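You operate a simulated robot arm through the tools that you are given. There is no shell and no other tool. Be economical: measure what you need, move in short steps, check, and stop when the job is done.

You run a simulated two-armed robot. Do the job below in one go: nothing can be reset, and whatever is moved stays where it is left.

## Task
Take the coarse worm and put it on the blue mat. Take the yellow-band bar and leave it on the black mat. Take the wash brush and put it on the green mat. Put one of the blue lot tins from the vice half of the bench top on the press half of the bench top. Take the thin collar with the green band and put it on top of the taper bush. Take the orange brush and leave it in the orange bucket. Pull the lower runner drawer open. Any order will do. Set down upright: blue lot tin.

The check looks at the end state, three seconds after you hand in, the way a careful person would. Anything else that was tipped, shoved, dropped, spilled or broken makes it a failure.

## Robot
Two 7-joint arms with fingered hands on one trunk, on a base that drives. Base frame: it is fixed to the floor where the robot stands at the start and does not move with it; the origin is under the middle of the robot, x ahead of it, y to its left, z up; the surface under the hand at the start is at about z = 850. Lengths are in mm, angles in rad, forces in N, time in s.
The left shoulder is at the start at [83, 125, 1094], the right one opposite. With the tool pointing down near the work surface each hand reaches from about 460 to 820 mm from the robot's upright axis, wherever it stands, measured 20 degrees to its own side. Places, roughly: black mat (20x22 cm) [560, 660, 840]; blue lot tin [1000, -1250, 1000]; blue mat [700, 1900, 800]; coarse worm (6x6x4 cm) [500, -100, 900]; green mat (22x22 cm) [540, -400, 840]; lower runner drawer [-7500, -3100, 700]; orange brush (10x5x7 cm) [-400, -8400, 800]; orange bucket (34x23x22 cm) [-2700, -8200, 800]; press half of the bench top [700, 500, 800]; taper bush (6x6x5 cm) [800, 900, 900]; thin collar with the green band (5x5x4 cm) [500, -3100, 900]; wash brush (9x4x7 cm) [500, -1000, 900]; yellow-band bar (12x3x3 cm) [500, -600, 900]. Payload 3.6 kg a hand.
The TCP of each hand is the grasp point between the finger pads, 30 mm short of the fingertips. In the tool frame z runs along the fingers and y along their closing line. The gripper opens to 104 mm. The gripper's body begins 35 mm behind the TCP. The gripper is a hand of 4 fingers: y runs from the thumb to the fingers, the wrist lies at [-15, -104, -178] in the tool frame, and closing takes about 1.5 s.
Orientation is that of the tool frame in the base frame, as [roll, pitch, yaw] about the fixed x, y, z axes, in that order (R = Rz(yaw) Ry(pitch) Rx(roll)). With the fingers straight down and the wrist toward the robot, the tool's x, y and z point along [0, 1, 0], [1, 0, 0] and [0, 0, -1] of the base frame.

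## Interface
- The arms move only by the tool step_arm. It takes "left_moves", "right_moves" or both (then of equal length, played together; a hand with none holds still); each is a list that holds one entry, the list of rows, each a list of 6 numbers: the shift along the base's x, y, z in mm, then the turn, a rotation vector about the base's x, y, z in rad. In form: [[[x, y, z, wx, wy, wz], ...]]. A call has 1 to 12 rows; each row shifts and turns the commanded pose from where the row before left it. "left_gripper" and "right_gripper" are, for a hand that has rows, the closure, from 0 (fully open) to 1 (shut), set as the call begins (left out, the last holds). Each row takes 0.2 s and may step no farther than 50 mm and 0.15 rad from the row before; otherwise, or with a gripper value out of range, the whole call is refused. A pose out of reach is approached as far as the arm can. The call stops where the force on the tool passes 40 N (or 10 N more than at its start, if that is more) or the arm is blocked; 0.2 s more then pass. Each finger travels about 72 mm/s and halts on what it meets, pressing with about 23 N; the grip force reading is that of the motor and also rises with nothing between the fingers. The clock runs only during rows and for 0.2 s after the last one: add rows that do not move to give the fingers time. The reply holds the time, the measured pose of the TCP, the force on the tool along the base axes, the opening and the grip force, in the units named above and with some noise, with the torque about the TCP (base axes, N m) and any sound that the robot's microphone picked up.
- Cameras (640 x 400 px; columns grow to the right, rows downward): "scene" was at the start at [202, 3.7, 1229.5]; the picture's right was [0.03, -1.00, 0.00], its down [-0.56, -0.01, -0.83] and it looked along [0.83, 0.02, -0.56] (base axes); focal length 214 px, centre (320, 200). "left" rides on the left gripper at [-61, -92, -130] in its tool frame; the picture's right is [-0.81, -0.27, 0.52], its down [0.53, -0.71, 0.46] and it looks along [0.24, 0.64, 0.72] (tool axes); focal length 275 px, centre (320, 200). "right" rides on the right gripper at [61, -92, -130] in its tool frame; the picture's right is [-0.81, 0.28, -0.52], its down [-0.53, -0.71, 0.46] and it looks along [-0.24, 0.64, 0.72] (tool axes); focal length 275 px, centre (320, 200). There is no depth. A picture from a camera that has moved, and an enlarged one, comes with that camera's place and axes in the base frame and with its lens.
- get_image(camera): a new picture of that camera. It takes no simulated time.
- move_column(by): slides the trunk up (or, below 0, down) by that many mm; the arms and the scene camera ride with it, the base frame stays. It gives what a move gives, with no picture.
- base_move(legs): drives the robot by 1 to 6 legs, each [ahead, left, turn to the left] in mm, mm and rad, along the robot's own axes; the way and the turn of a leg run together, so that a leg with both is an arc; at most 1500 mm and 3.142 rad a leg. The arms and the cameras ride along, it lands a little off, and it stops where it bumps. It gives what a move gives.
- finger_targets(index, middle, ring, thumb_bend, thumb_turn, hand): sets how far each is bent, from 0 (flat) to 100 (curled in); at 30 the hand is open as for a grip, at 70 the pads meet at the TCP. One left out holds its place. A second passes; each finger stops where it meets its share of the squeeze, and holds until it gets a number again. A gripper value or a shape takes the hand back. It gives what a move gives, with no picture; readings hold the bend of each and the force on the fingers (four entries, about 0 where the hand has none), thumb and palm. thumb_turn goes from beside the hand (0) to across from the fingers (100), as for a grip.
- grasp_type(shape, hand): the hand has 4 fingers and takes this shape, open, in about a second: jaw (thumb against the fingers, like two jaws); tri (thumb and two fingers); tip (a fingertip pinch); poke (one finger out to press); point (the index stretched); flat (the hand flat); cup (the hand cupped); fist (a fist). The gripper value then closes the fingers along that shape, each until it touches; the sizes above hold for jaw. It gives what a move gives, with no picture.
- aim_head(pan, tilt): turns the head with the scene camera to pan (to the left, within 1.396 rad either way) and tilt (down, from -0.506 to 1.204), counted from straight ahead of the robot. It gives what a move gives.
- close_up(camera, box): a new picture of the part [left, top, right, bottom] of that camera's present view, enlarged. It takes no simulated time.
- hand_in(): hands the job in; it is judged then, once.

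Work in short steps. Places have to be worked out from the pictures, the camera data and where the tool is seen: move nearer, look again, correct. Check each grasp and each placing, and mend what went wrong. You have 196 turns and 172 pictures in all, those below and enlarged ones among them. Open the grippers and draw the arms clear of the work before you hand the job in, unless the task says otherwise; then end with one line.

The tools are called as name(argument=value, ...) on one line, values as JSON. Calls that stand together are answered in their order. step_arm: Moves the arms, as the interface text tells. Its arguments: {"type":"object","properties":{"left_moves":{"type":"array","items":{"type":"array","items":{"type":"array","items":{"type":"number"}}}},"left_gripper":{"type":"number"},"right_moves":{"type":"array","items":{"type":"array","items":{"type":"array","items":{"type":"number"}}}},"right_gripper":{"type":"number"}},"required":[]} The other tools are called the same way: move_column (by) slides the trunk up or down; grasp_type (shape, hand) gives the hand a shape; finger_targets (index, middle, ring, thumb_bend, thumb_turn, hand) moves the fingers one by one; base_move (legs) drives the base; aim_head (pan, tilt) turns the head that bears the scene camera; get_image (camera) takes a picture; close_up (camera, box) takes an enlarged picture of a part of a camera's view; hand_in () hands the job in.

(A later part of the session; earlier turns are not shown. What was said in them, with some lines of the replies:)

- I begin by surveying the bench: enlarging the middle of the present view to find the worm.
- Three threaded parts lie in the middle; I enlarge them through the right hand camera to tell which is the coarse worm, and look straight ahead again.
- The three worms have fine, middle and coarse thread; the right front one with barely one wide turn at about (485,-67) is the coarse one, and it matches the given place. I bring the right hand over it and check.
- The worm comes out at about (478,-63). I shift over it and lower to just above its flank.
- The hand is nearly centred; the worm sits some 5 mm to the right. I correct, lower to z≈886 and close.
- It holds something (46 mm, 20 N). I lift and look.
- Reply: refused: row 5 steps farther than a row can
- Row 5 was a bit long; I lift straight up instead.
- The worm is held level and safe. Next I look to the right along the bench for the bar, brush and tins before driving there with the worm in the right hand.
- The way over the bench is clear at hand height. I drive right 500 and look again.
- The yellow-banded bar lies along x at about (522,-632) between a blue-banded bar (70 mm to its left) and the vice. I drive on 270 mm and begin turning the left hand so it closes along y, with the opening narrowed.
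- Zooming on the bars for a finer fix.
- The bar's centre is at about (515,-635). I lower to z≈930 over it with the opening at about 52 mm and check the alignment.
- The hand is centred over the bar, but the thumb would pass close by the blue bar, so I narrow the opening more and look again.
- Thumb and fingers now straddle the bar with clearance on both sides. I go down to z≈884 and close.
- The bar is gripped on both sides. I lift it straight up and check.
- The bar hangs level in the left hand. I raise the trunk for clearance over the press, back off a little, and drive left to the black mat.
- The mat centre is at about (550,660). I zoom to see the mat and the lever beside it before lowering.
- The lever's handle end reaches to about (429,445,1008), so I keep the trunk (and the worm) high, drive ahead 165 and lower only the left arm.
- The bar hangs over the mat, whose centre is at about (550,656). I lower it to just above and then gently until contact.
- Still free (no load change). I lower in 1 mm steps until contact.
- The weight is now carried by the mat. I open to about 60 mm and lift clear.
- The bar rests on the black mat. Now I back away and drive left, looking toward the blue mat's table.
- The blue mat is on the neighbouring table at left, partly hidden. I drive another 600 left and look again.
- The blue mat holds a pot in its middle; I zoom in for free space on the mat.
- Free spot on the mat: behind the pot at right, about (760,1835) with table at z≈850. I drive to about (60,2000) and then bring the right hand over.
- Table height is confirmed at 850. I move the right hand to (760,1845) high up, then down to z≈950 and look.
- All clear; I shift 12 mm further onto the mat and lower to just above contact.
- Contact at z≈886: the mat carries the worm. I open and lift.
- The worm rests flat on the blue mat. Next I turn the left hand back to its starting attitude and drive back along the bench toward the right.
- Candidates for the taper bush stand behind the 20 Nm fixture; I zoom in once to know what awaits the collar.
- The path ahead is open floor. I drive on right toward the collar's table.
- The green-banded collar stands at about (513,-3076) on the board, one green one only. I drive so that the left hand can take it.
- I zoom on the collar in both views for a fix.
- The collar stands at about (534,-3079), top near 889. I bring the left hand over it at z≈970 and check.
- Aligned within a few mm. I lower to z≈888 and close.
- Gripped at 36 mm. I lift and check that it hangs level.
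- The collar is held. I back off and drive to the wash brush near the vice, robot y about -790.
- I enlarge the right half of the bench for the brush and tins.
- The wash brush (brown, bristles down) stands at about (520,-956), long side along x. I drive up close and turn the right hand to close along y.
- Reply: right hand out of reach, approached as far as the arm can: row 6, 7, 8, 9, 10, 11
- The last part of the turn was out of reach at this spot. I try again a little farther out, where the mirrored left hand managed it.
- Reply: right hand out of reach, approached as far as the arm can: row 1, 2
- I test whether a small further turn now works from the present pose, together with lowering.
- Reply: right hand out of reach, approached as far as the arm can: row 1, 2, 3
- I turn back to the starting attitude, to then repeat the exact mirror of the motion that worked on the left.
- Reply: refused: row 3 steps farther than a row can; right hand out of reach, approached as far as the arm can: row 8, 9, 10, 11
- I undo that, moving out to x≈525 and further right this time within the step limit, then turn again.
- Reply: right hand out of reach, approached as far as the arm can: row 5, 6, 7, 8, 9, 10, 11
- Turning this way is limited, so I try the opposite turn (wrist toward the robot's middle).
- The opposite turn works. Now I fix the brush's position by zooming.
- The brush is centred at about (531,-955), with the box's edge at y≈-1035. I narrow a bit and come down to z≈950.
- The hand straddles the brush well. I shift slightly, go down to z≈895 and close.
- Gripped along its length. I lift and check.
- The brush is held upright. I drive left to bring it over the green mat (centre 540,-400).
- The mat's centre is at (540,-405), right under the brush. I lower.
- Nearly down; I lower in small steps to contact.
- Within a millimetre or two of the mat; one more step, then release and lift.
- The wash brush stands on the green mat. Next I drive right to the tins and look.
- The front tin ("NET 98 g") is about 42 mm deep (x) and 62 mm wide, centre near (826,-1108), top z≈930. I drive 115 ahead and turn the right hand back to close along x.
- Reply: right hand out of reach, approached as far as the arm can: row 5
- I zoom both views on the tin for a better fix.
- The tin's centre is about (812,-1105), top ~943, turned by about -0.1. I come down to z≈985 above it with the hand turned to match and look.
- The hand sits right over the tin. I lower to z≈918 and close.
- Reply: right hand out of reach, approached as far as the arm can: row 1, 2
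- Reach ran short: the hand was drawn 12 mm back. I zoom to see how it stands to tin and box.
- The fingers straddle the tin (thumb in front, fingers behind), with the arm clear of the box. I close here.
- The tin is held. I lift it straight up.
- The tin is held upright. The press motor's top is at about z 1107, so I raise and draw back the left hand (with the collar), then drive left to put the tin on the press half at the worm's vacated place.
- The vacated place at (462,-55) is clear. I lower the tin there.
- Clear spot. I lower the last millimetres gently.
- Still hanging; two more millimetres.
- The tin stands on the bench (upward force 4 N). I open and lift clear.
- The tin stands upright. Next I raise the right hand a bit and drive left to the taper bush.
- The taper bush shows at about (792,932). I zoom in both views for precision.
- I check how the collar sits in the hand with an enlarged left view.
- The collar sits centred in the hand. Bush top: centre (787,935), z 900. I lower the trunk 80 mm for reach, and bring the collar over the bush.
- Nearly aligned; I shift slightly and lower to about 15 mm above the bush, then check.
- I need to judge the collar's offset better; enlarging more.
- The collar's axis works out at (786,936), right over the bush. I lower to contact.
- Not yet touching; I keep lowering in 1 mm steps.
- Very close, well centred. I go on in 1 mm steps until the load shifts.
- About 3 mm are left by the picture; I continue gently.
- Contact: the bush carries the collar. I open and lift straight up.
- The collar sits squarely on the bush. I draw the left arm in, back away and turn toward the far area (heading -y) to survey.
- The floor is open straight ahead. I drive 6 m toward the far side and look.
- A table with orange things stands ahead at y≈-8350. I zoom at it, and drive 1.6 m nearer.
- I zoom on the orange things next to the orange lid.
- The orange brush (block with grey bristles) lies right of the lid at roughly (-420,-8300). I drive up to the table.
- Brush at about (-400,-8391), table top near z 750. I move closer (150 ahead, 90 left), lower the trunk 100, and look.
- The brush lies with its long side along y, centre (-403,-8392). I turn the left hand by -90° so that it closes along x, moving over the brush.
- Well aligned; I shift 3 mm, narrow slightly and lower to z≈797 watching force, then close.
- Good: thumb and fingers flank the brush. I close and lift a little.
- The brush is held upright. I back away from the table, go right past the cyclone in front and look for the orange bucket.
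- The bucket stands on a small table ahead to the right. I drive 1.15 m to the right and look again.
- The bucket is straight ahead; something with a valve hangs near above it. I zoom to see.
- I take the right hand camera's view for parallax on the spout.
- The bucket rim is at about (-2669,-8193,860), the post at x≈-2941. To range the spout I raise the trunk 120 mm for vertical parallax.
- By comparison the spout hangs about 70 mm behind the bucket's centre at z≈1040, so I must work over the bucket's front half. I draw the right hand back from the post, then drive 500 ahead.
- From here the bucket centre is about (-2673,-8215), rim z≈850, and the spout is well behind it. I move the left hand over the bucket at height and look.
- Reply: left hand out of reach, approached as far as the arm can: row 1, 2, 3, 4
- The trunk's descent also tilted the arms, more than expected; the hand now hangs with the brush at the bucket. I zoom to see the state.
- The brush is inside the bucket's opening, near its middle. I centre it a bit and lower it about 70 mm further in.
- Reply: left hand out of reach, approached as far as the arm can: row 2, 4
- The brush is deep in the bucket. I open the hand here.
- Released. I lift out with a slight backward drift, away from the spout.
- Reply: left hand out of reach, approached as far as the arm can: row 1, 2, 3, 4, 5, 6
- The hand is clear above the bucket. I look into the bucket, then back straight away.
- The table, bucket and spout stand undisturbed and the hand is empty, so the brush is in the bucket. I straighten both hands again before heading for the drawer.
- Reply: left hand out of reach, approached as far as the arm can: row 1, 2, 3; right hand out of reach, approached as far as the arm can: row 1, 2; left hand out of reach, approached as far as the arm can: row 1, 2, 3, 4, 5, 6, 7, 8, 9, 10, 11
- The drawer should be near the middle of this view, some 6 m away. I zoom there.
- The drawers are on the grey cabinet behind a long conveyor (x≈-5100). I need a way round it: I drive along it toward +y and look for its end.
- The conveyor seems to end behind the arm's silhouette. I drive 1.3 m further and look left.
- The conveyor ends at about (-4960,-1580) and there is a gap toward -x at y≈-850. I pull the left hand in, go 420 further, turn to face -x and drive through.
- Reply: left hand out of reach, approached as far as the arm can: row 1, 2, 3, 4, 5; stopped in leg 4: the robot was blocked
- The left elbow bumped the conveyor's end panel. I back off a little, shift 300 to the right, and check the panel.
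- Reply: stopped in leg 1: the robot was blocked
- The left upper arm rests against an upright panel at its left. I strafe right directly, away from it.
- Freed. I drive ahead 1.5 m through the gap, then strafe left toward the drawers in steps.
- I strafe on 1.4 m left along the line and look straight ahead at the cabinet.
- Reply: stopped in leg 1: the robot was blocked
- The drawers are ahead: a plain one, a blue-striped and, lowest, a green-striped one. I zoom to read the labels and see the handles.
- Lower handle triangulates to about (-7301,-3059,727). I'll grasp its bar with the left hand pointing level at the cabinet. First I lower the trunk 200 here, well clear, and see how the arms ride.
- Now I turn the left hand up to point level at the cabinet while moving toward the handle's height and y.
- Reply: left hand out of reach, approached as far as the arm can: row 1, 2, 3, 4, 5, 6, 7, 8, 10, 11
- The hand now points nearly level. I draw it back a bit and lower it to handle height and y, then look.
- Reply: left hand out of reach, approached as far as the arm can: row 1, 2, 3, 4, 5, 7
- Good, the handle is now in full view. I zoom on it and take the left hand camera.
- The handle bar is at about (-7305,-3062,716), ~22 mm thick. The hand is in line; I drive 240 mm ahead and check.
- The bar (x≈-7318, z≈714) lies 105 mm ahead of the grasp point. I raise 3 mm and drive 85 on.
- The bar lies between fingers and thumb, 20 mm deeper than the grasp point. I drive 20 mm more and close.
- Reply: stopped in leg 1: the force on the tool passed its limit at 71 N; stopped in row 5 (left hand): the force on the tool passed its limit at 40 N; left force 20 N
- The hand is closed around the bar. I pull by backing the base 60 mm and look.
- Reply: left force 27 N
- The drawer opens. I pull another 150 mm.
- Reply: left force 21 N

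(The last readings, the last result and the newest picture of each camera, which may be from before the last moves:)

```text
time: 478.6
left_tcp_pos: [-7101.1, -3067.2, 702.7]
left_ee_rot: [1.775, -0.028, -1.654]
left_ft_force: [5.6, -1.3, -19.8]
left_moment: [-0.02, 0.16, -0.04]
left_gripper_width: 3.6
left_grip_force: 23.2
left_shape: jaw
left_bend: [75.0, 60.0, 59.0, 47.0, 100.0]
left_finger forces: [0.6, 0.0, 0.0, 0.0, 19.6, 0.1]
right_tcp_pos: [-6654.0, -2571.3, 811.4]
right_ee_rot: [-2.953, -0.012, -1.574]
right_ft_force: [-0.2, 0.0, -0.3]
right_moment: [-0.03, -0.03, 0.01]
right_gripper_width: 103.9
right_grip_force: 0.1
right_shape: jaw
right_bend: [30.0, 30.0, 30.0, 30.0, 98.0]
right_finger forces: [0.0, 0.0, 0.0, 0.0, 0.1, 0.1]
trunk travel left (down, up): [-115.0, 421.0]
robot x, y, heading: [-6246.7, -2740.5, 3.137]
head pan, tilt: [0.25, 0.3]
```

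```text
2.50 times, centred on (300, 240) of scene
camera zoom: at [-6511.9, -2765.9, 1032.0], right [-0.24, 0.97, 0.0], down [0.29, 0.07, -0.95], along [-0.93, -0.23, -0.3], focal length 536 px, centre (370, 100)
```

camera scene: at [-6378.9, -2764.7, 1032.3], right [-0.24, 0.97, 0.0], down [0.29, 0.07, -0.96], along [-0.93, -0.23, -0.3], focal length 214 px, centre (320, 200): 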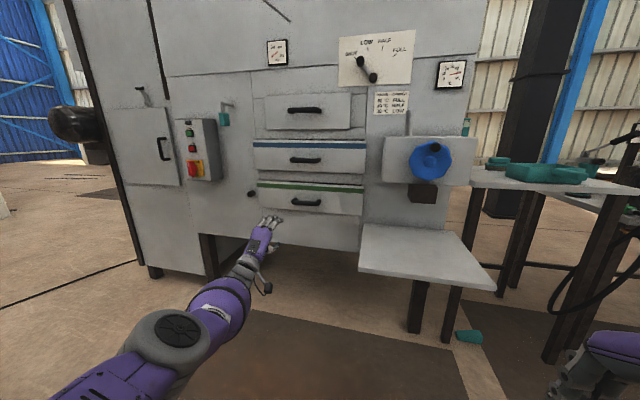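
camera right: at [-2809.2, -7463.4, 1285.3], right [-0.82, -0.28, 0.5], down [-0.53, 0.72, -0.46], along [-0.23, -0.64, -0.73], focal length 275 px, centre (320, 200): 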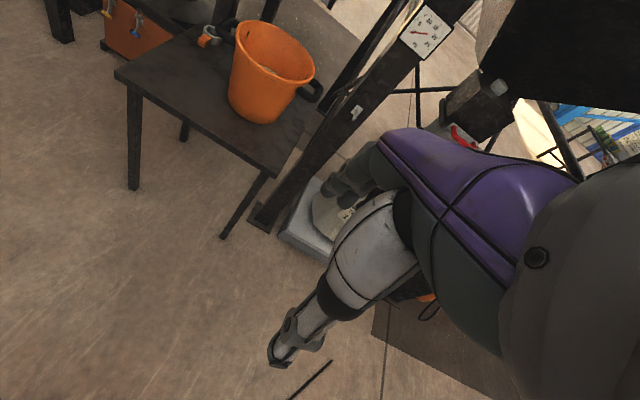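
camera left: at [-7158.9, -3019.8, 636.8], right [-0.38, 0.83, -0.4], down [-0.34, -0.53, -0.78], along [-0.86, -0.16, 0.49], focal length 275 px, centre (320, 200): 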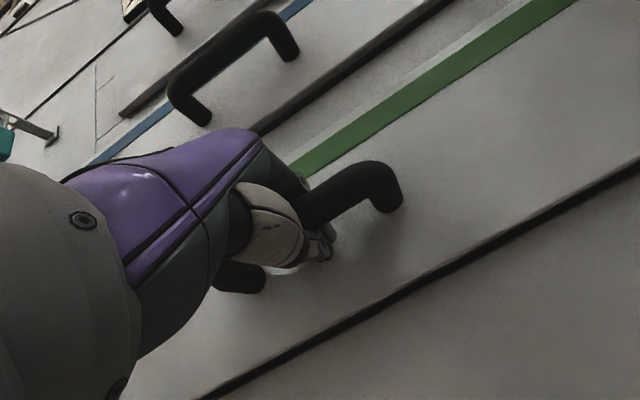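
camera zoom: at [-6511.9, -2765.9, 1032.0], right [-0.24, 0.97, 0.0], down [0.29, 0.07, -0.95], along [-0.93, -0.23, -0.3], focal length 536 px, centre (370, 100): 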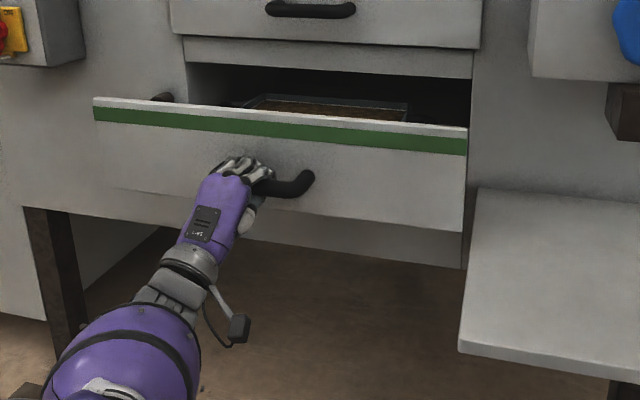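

About 205 mm open. I pull another 100 mm toward its stop.

base_move(legs=[[-100, 0, 0]])

close_up(camera="scene", box=[200, 160, 400, 320])

```text
time: 479.8
left_tcp_pos: [-6997.5, -3066.3, 701.3]
left_ee_rot: [1.778, -0.029, -1.654]
left_ft_force: [6.7, 0.6, -18.4]
left_moment: [-0.03, 0.13, 0.01]
left_gripper_width: 3.9
left_grip_force: 23.0
left_shape: jaw
left_bend: [75.0, 60.0, 59.0, 48.0, 100.0]
left_finger forces: [0.8, 0.1, 0.1, 0.1, 17.3, 0.0]
right_tcp_pos: [-6550.4, -2571.7, 812.6]
right_ee_rot: [-2.954, -0.013, -1.573]
right_ft_force: [0.4, -0.4, 0.9]
right_moment: [-0.01, -0.01, 0.01]
right_gripper_width: 103.7
right_grip_force: 0.1
right_shape: jaw
right_bend: [30.0, 30.0, 30.0, 30.0, 98.0]
right_finger forces: [0.0, 0.0, 0.1, 0.0, 0.0, 0.0]
trunk travel left (down, up): [-115.0, 421.0]
robot x, y, heading: [-6142.9, -2746.8, 3.133]
head pan, tilt: [0.25, 0.3]
```

```text
2.50 times, centred on (300, 240) of scene
camera zoom: at [-6409.4, -2766.3, 1032.0], right [-0.24, 0.97, 0.0], down [0.29, 0.07, -0.95], along [-0.93, -0.23, -0.3], focal length 536 px, centre (370, 100)
```

zoom: 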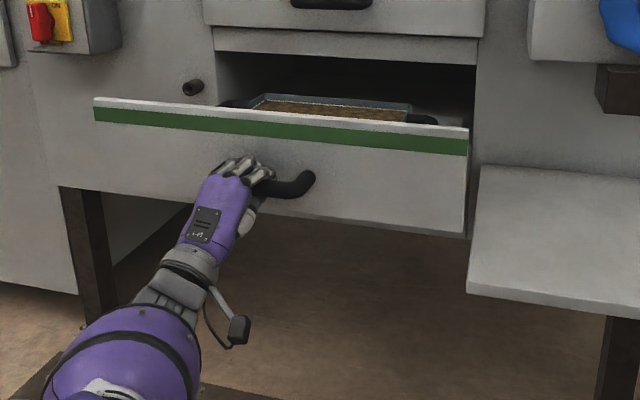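

It still runs freely (about 310 mm). I pull 60 mm more, watching for the stop.

base_move(legs=[[-60, 0, 0]])

close_up(camera="scene", box=[200, 160, 400, 320])

```text
time: 480.9
left_tcp_pos: [-6948.3, -3063.0, 698.4]
left_ee_rot: [1.788, -0.027, -1.638]
left_ft_force: [-21.5, -5.9, -6.6]
left_moment: [0.14, -0.32, 0.11]
left_gripper_width: 4.9
left_grip_force: 23.1
left_shape: jaw
left_bend: [75.0, 59.0, 59.0, 47.0, 100.0]
left_finger forces: [14.1, 0.1, 0.0, 0.0, 16.9, 0.0]
right_tcp_pos: [-6497.6, -2561.6, 811.2]
right_ee_rot: [-2.951, -0.014, -1.575]
right_ft_force: [-0.1, -0.1, 0.3]
right_moment: [0.0, -0.01, 0.0]
right_gripper_width: 104.1
right_grip_force: 0.0
right_shape: jaw
right_bend: [30.0, 30.0, 30.0, 30.0, 98.0]
right_finger forces: [0.1, 0.0, 0.0, 0.1, 0.0, 0.0]
trunk travel left (down, up): [-115.0, 421.0]
robot x, y, heading: [-6087.7, -2736.4, 3.139]
head pan, tilt: [0.25, 0.3]
stopped in leg 1: the force on the tool passed its limit at 44 N (the readings are from after the stop); the commanded pose is now the measured one
```

```text
2.50 times, centred on (300, 240) of scene
camera zoom: at [-6357.2, -2758.0, 1031.8], right [-0.24, 0.97, 0.0], down [0.29, 0.07, -0.95], along [-0.93, -0.23, -0.3], focal length 536 px, centre (370, 100)
```

zoom: 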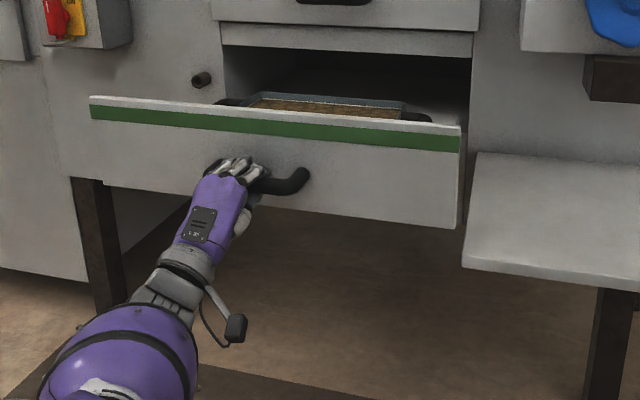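

The drawer is at its stop, fully open. I open the hand wide and look before retreating.

step_arm(left_moves=[[[0, 0, 0, 0, 0, 0], [0, 0, 0, 0, 0, 0], [0, 0, 0, 0, 0, 0], [0, 0, 0, 0, 0, 0], [0, 0, 0, 0, 0, 0], [0, 0, 0, 0, 0, 0]]], left_gripper=0.1)

get_image(camera="left")

```text
time: 482.3
left_tcp_pos: [-6943.3, -3062.7, 702.7]
left_ee_rot: [1.781, -0.029, -1.64]
left_ft_force: [3.5, 0.7, -0.3]
left_moment: [0.0, 0.22, 0.02]
left_gripper_width: 93.3
left_grip_force: 0.0
left_shape: jaw
left_bend: [29.0, 31.0, 30.0, 35.0, 98.0]
left_finger forces: [0.1, 3.8, 0.0, 0.1, 0.1, 0.1]
right_tcp_pos: [-6495.8, -2562.5, 811.7]
right_ee_rot: [-2.952, -0.014, -1.577]
right_ft_force: [0.0, 0.4, -0.1]
right_moment: [0.0, -0.04, -0.02]
right_gripper_width: 104.1
right_grip_force: 0.1
right_shape: jaw
right_bend: [30.0, 30.0, 30.0, 30.0, 98.0]
right_finger forces: [0.1, 0.1, 0.1, 0.1, 0.0, 0.0]
trunk travel left (down, up): [-115.0, 421.0]
robot x, y, heading: [-6088.7, -2733.6, 3.133]
head pan, tilt: [0.25, 0.3]
```

```text
18 pictures are left
camera left: at [-6793.1, -3014.2, 638.0], right [-0.39, 0.83, -0.4], down [-0.33, -0.53, -0.78], along [-0.86, -0.17, 0.49], focal length 275 px, centre (320, 200)
```

left: 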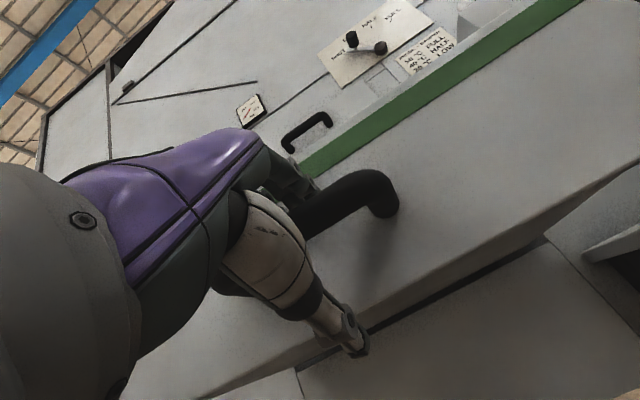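

The bar is free between finger and thumb. I back the base away 120 mm and check the drawer.

base_move(legs=[[-120, 0, 0]])

get_image(camera="scene")

```text
time: 483.6
left_tcp_pos: [-6821.5, -3056.4, 702.6]
left_ee_rot: [1.782, -0.029, -1.638]
left_ft_force: [-0.3, 0.0, 0.0]
left_moment: [0.01, -0.02, 0.0]
left_gripper_width: 93.4
left_grip_force: 0.1
left_shape: jaw
left_bend: [29.0, 32.0, 30.0, 35.0, 98.0]
left_finger forces: [0.0, 0.0, 0.1, 0.0, 0.0, 0.1]
right_tcp_pos: [-6372.1, -2551.3, 812.6]
right_ee_rot: [-2.954, -0.015, -1.572]
right_ft_force: [-0.9, 0.3, 0.7]
right_moment: [-0.01, 0.0, -0.01]
right_gripper_width: 104.1
right_grip_force: 0.0
right_shape: jaw
right_bend: [30.0, 30.0, 30.0, 30.0, 98.0]
right_finger forces: [0.1, 0.1, 0.1, 0.1, 0.0, 0.0]
trunk travel left (down, up): [-115.0, 421.0]
robot x, y, heading: [-5961.7, -2728.7, 3.14]
head pan, tilt: [0.25, 0.3]
```

```text
17 pictures are left
camera scene: at [-6230.9, -2747.6, 1032.5], right [-0.24, 0.97, 0.0], down [0.29, 0.07, -0.96], along [-0.93, -0.23, -0.3], focal length 214 px, centre (320, 200)
```

scene: 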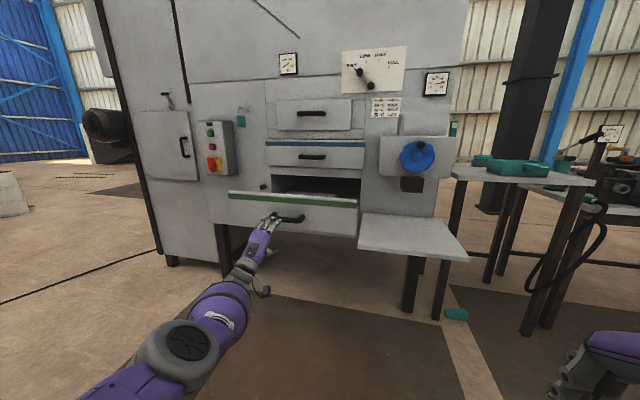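

The drawer stays open. To be sure the earlier bump did no harm, I look back toward the conveyor's end and the tube on the other side.

aim_head(pan=-1.39, tilt=0.25)

get_image(camera="scene")

aim_head(pan=1.39, tilt=0.25)

get_image(camera="scene")

```text
time: 485.2
left_tcp_pos: [-6819.9, -3055.5, 702.2]
left_ee_rot: [1.782, -0.029, -1.637]
left_ft_force: [0.2, -0.2, 0.3]
left_moment: [0.01, 0.04, -0.02]
left_gripper_width: 93.8
left_grip_force: 0.1
left_shape: jaw
left_bend: [29.0, 32.0, 30.0, 35.0, 98.0]
left_finger forces: [0.0, 0.0, 0.1, 0.0, 0.0, 0.0]
right_tcp_pos: [-6374.3, -2552.2, 812.9]
right_ee_rot: [-2.954, -0.013, -1.571]
right_ft_force: [1.1, -0.5, -0.1]
right_moment: [-0.01, 0.0, -0.01]
right_gripper_width: 104.2
right_grip_force: 0.0
right_shape: jaw
right_bend: [30.0, 30.0, 30.0, 30.0, 98.0]
right_finger forces: [0.1, 0.1, 0.0, 0.0, 0.1, 0.0]
trunk travel left (down, up): [-115.0, 421.0]
robot x, y, heading: [-5966.6, -2728.9, 3.134]
head pan, tilt: [-1.389, 0.25]
```

```text
16 pictures are left
camera scene: at [-6157.3, -2633.0, 1037.2], right [0.98, 0.18, 0.0], down [0.04, -0.24, -0.97], along [-0.17, 0.95, -0.25], focal length 214 px, centre (320, 200)
```

scene: 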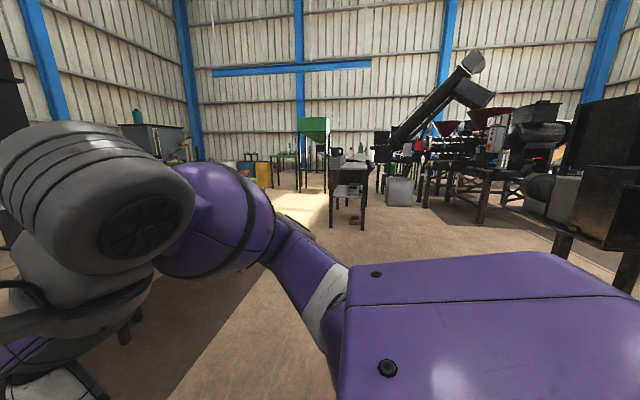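

```text
time: 487.7
left_tcp_pos: [-6821.1, -3055.2, 701.9]
left_ee_rot: [1.78, -0.028, -1.637]
left_ft_force: [0.5, 0.1, 0.2]
left_moment: [0.0, -0.03, 0.01]
left_gripper_width: 93.7
left_grip_force: 0.1
left_shape: jaw
left_bend: [29.0, 32.0, 30.0, 35.0, 98.0]
left_finger forces: [0.1, 0.1, 0.0, 0.0, 0.0, 0.0]
right_tcp_pos: [-6373.7, -2553.3, 813.7]
right_ee_rot: [-2.956, -0.012, -1.572]
right_ft_force: [-0.4, -0.3, -0.3]
right_moment: [0.01, -0.01, -0.05]
right_gripper_width: 104.1
right_grip_force: 0.1
right_shape: jaw
right_bend: [30.0, 30.0, 30.0, 30.0, 98.0]
right_finger forces: [0.0, 0.1, 0.0, 0.0, 0.1, 0.0]
trunk travel left (down, up): [-115.0, 421.0]
robot x, y, heading: [-5965.5, -2722.2, 3.138]
head pan, tilt: [1.389, 0.25]
```

```text
15 pictures are left
camera scene: at [-6157.7, -2816.7, 1037.2], right [-0.98, 0.18, 0.0], down [0.05, 0.24, -0.97], along [-0.18, -0.95, -0.25], focal length 214 px, centre (320, 200)
```

scene: 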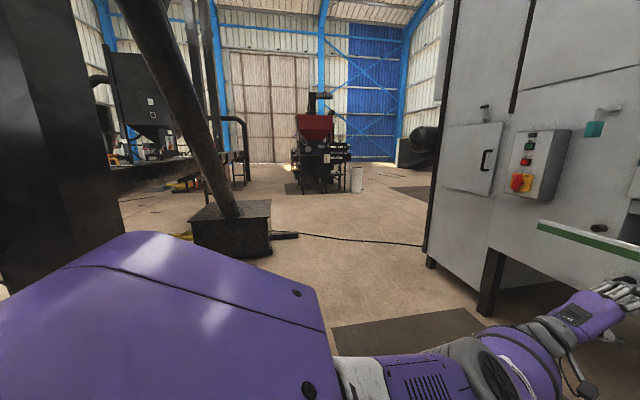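

Nothing fell; only fixed structures stand there. I open the left hand fully and draw a little further from the drawer before handing in.

step_arm(left_moves=[[[10, 0, 0, 0, 0, 0], [10, 0, 0, 0, 0, 0], [0, 0, 0, 0, 0, 0]]], left_gripper=0)

base_move(legs=[[-100, 0, 0]])

```text
time: 488.5
left_tcp_pos: [-6800.7, -3053.5, 703.0]
left_ee_rot: [1.783, -0.028, -1.639]
left_ft_force: [0.6, -0.1, -0.3]
left_moment: [0.0, 0.01, -0.01]
left_gripper_width: 103.6
left_grip_force: 0.1
left_shape: jaw
left_bend: [30.0, 30.0, 30.0, 30.0, 98.0]
left_finger forces: [0.0, 0.0, 0.0, 0.1, 0.0, 0.0]
right_tcp_pos: [-6374.2, -2552.9, 811.0]
right_ee_rot: [-2.956, -0.012, -1.572]
right_ft_force: [0.1, -0.6, -1.1]
right_moment: [-0.01, -0.01, 0.0]
right_gripper_width: 104.1
right_grip_force: 0.1
right_shape: jaw
right_bend: [30.0, 30.0, 30.0, 30.0, 98.0]
right_finger forces: [0.1, 0.0, 0.1, 0.0, 0.1, 0.1]
trunk travel left (down, up): [-115.0, 421.0]
robot x, y, heading: [-5967.1, -2725.6, 3.141]
head pan, tilt: [1.389, 0.25]
```

```text
time: 489.6
left_tcp_pos: [-6700.9, -3054.7, 702.8]
left_ee_rot: [1.781, -0.029, -1.638]
left_ft_force: [0.2, 0.1, 0.7]
left_moment: [0.01, -0.02, 0.02]
left_gripper_width: 103.7
left_grip_force: 0.1
left_shape: jaw
left_bend: [30.0, 30.0, 30.0, 30.0, 98.0]
left_finger forces: [0.0, 0.0, 0.0, 0.0, 0.0, 0.1]
right_tcp_pos: [-6273.7, -2553.3, 812.6]
right_ee_rot: [-2.955, -0.014, -1.571]
right_ft_force: [0.7, 0.4, -0.5]
right_moment: [-0.01, 0.04, -0.01]
right_gripper_width: 104.3
right_grip_force: 0.0
right_shape: jaw
right_bend: [30.0, 30.0, 30.0, 30.0, 98.0]
right_finger forces: [0.0, 0.1, 0.0, 0.0, 0.0, 0.0]
trunk travel left (down, up): [-115.0, 421.0]
robot x, y, heading: [-5860.2, -2726.9, 3.14]
head pan, tilt: [1.389, 0.25]
```

All seven parts are done, both hands are open and clear. I hand in.

hand_in()

```text
The job is handed in.
```

All seven parts were carried out and the job is handed in; the orange brush was let go well inside the bucket, but I couldn't see it on the bottom, and the left arm bumped a conveyor panel on the way to the drawer with no visible harm.
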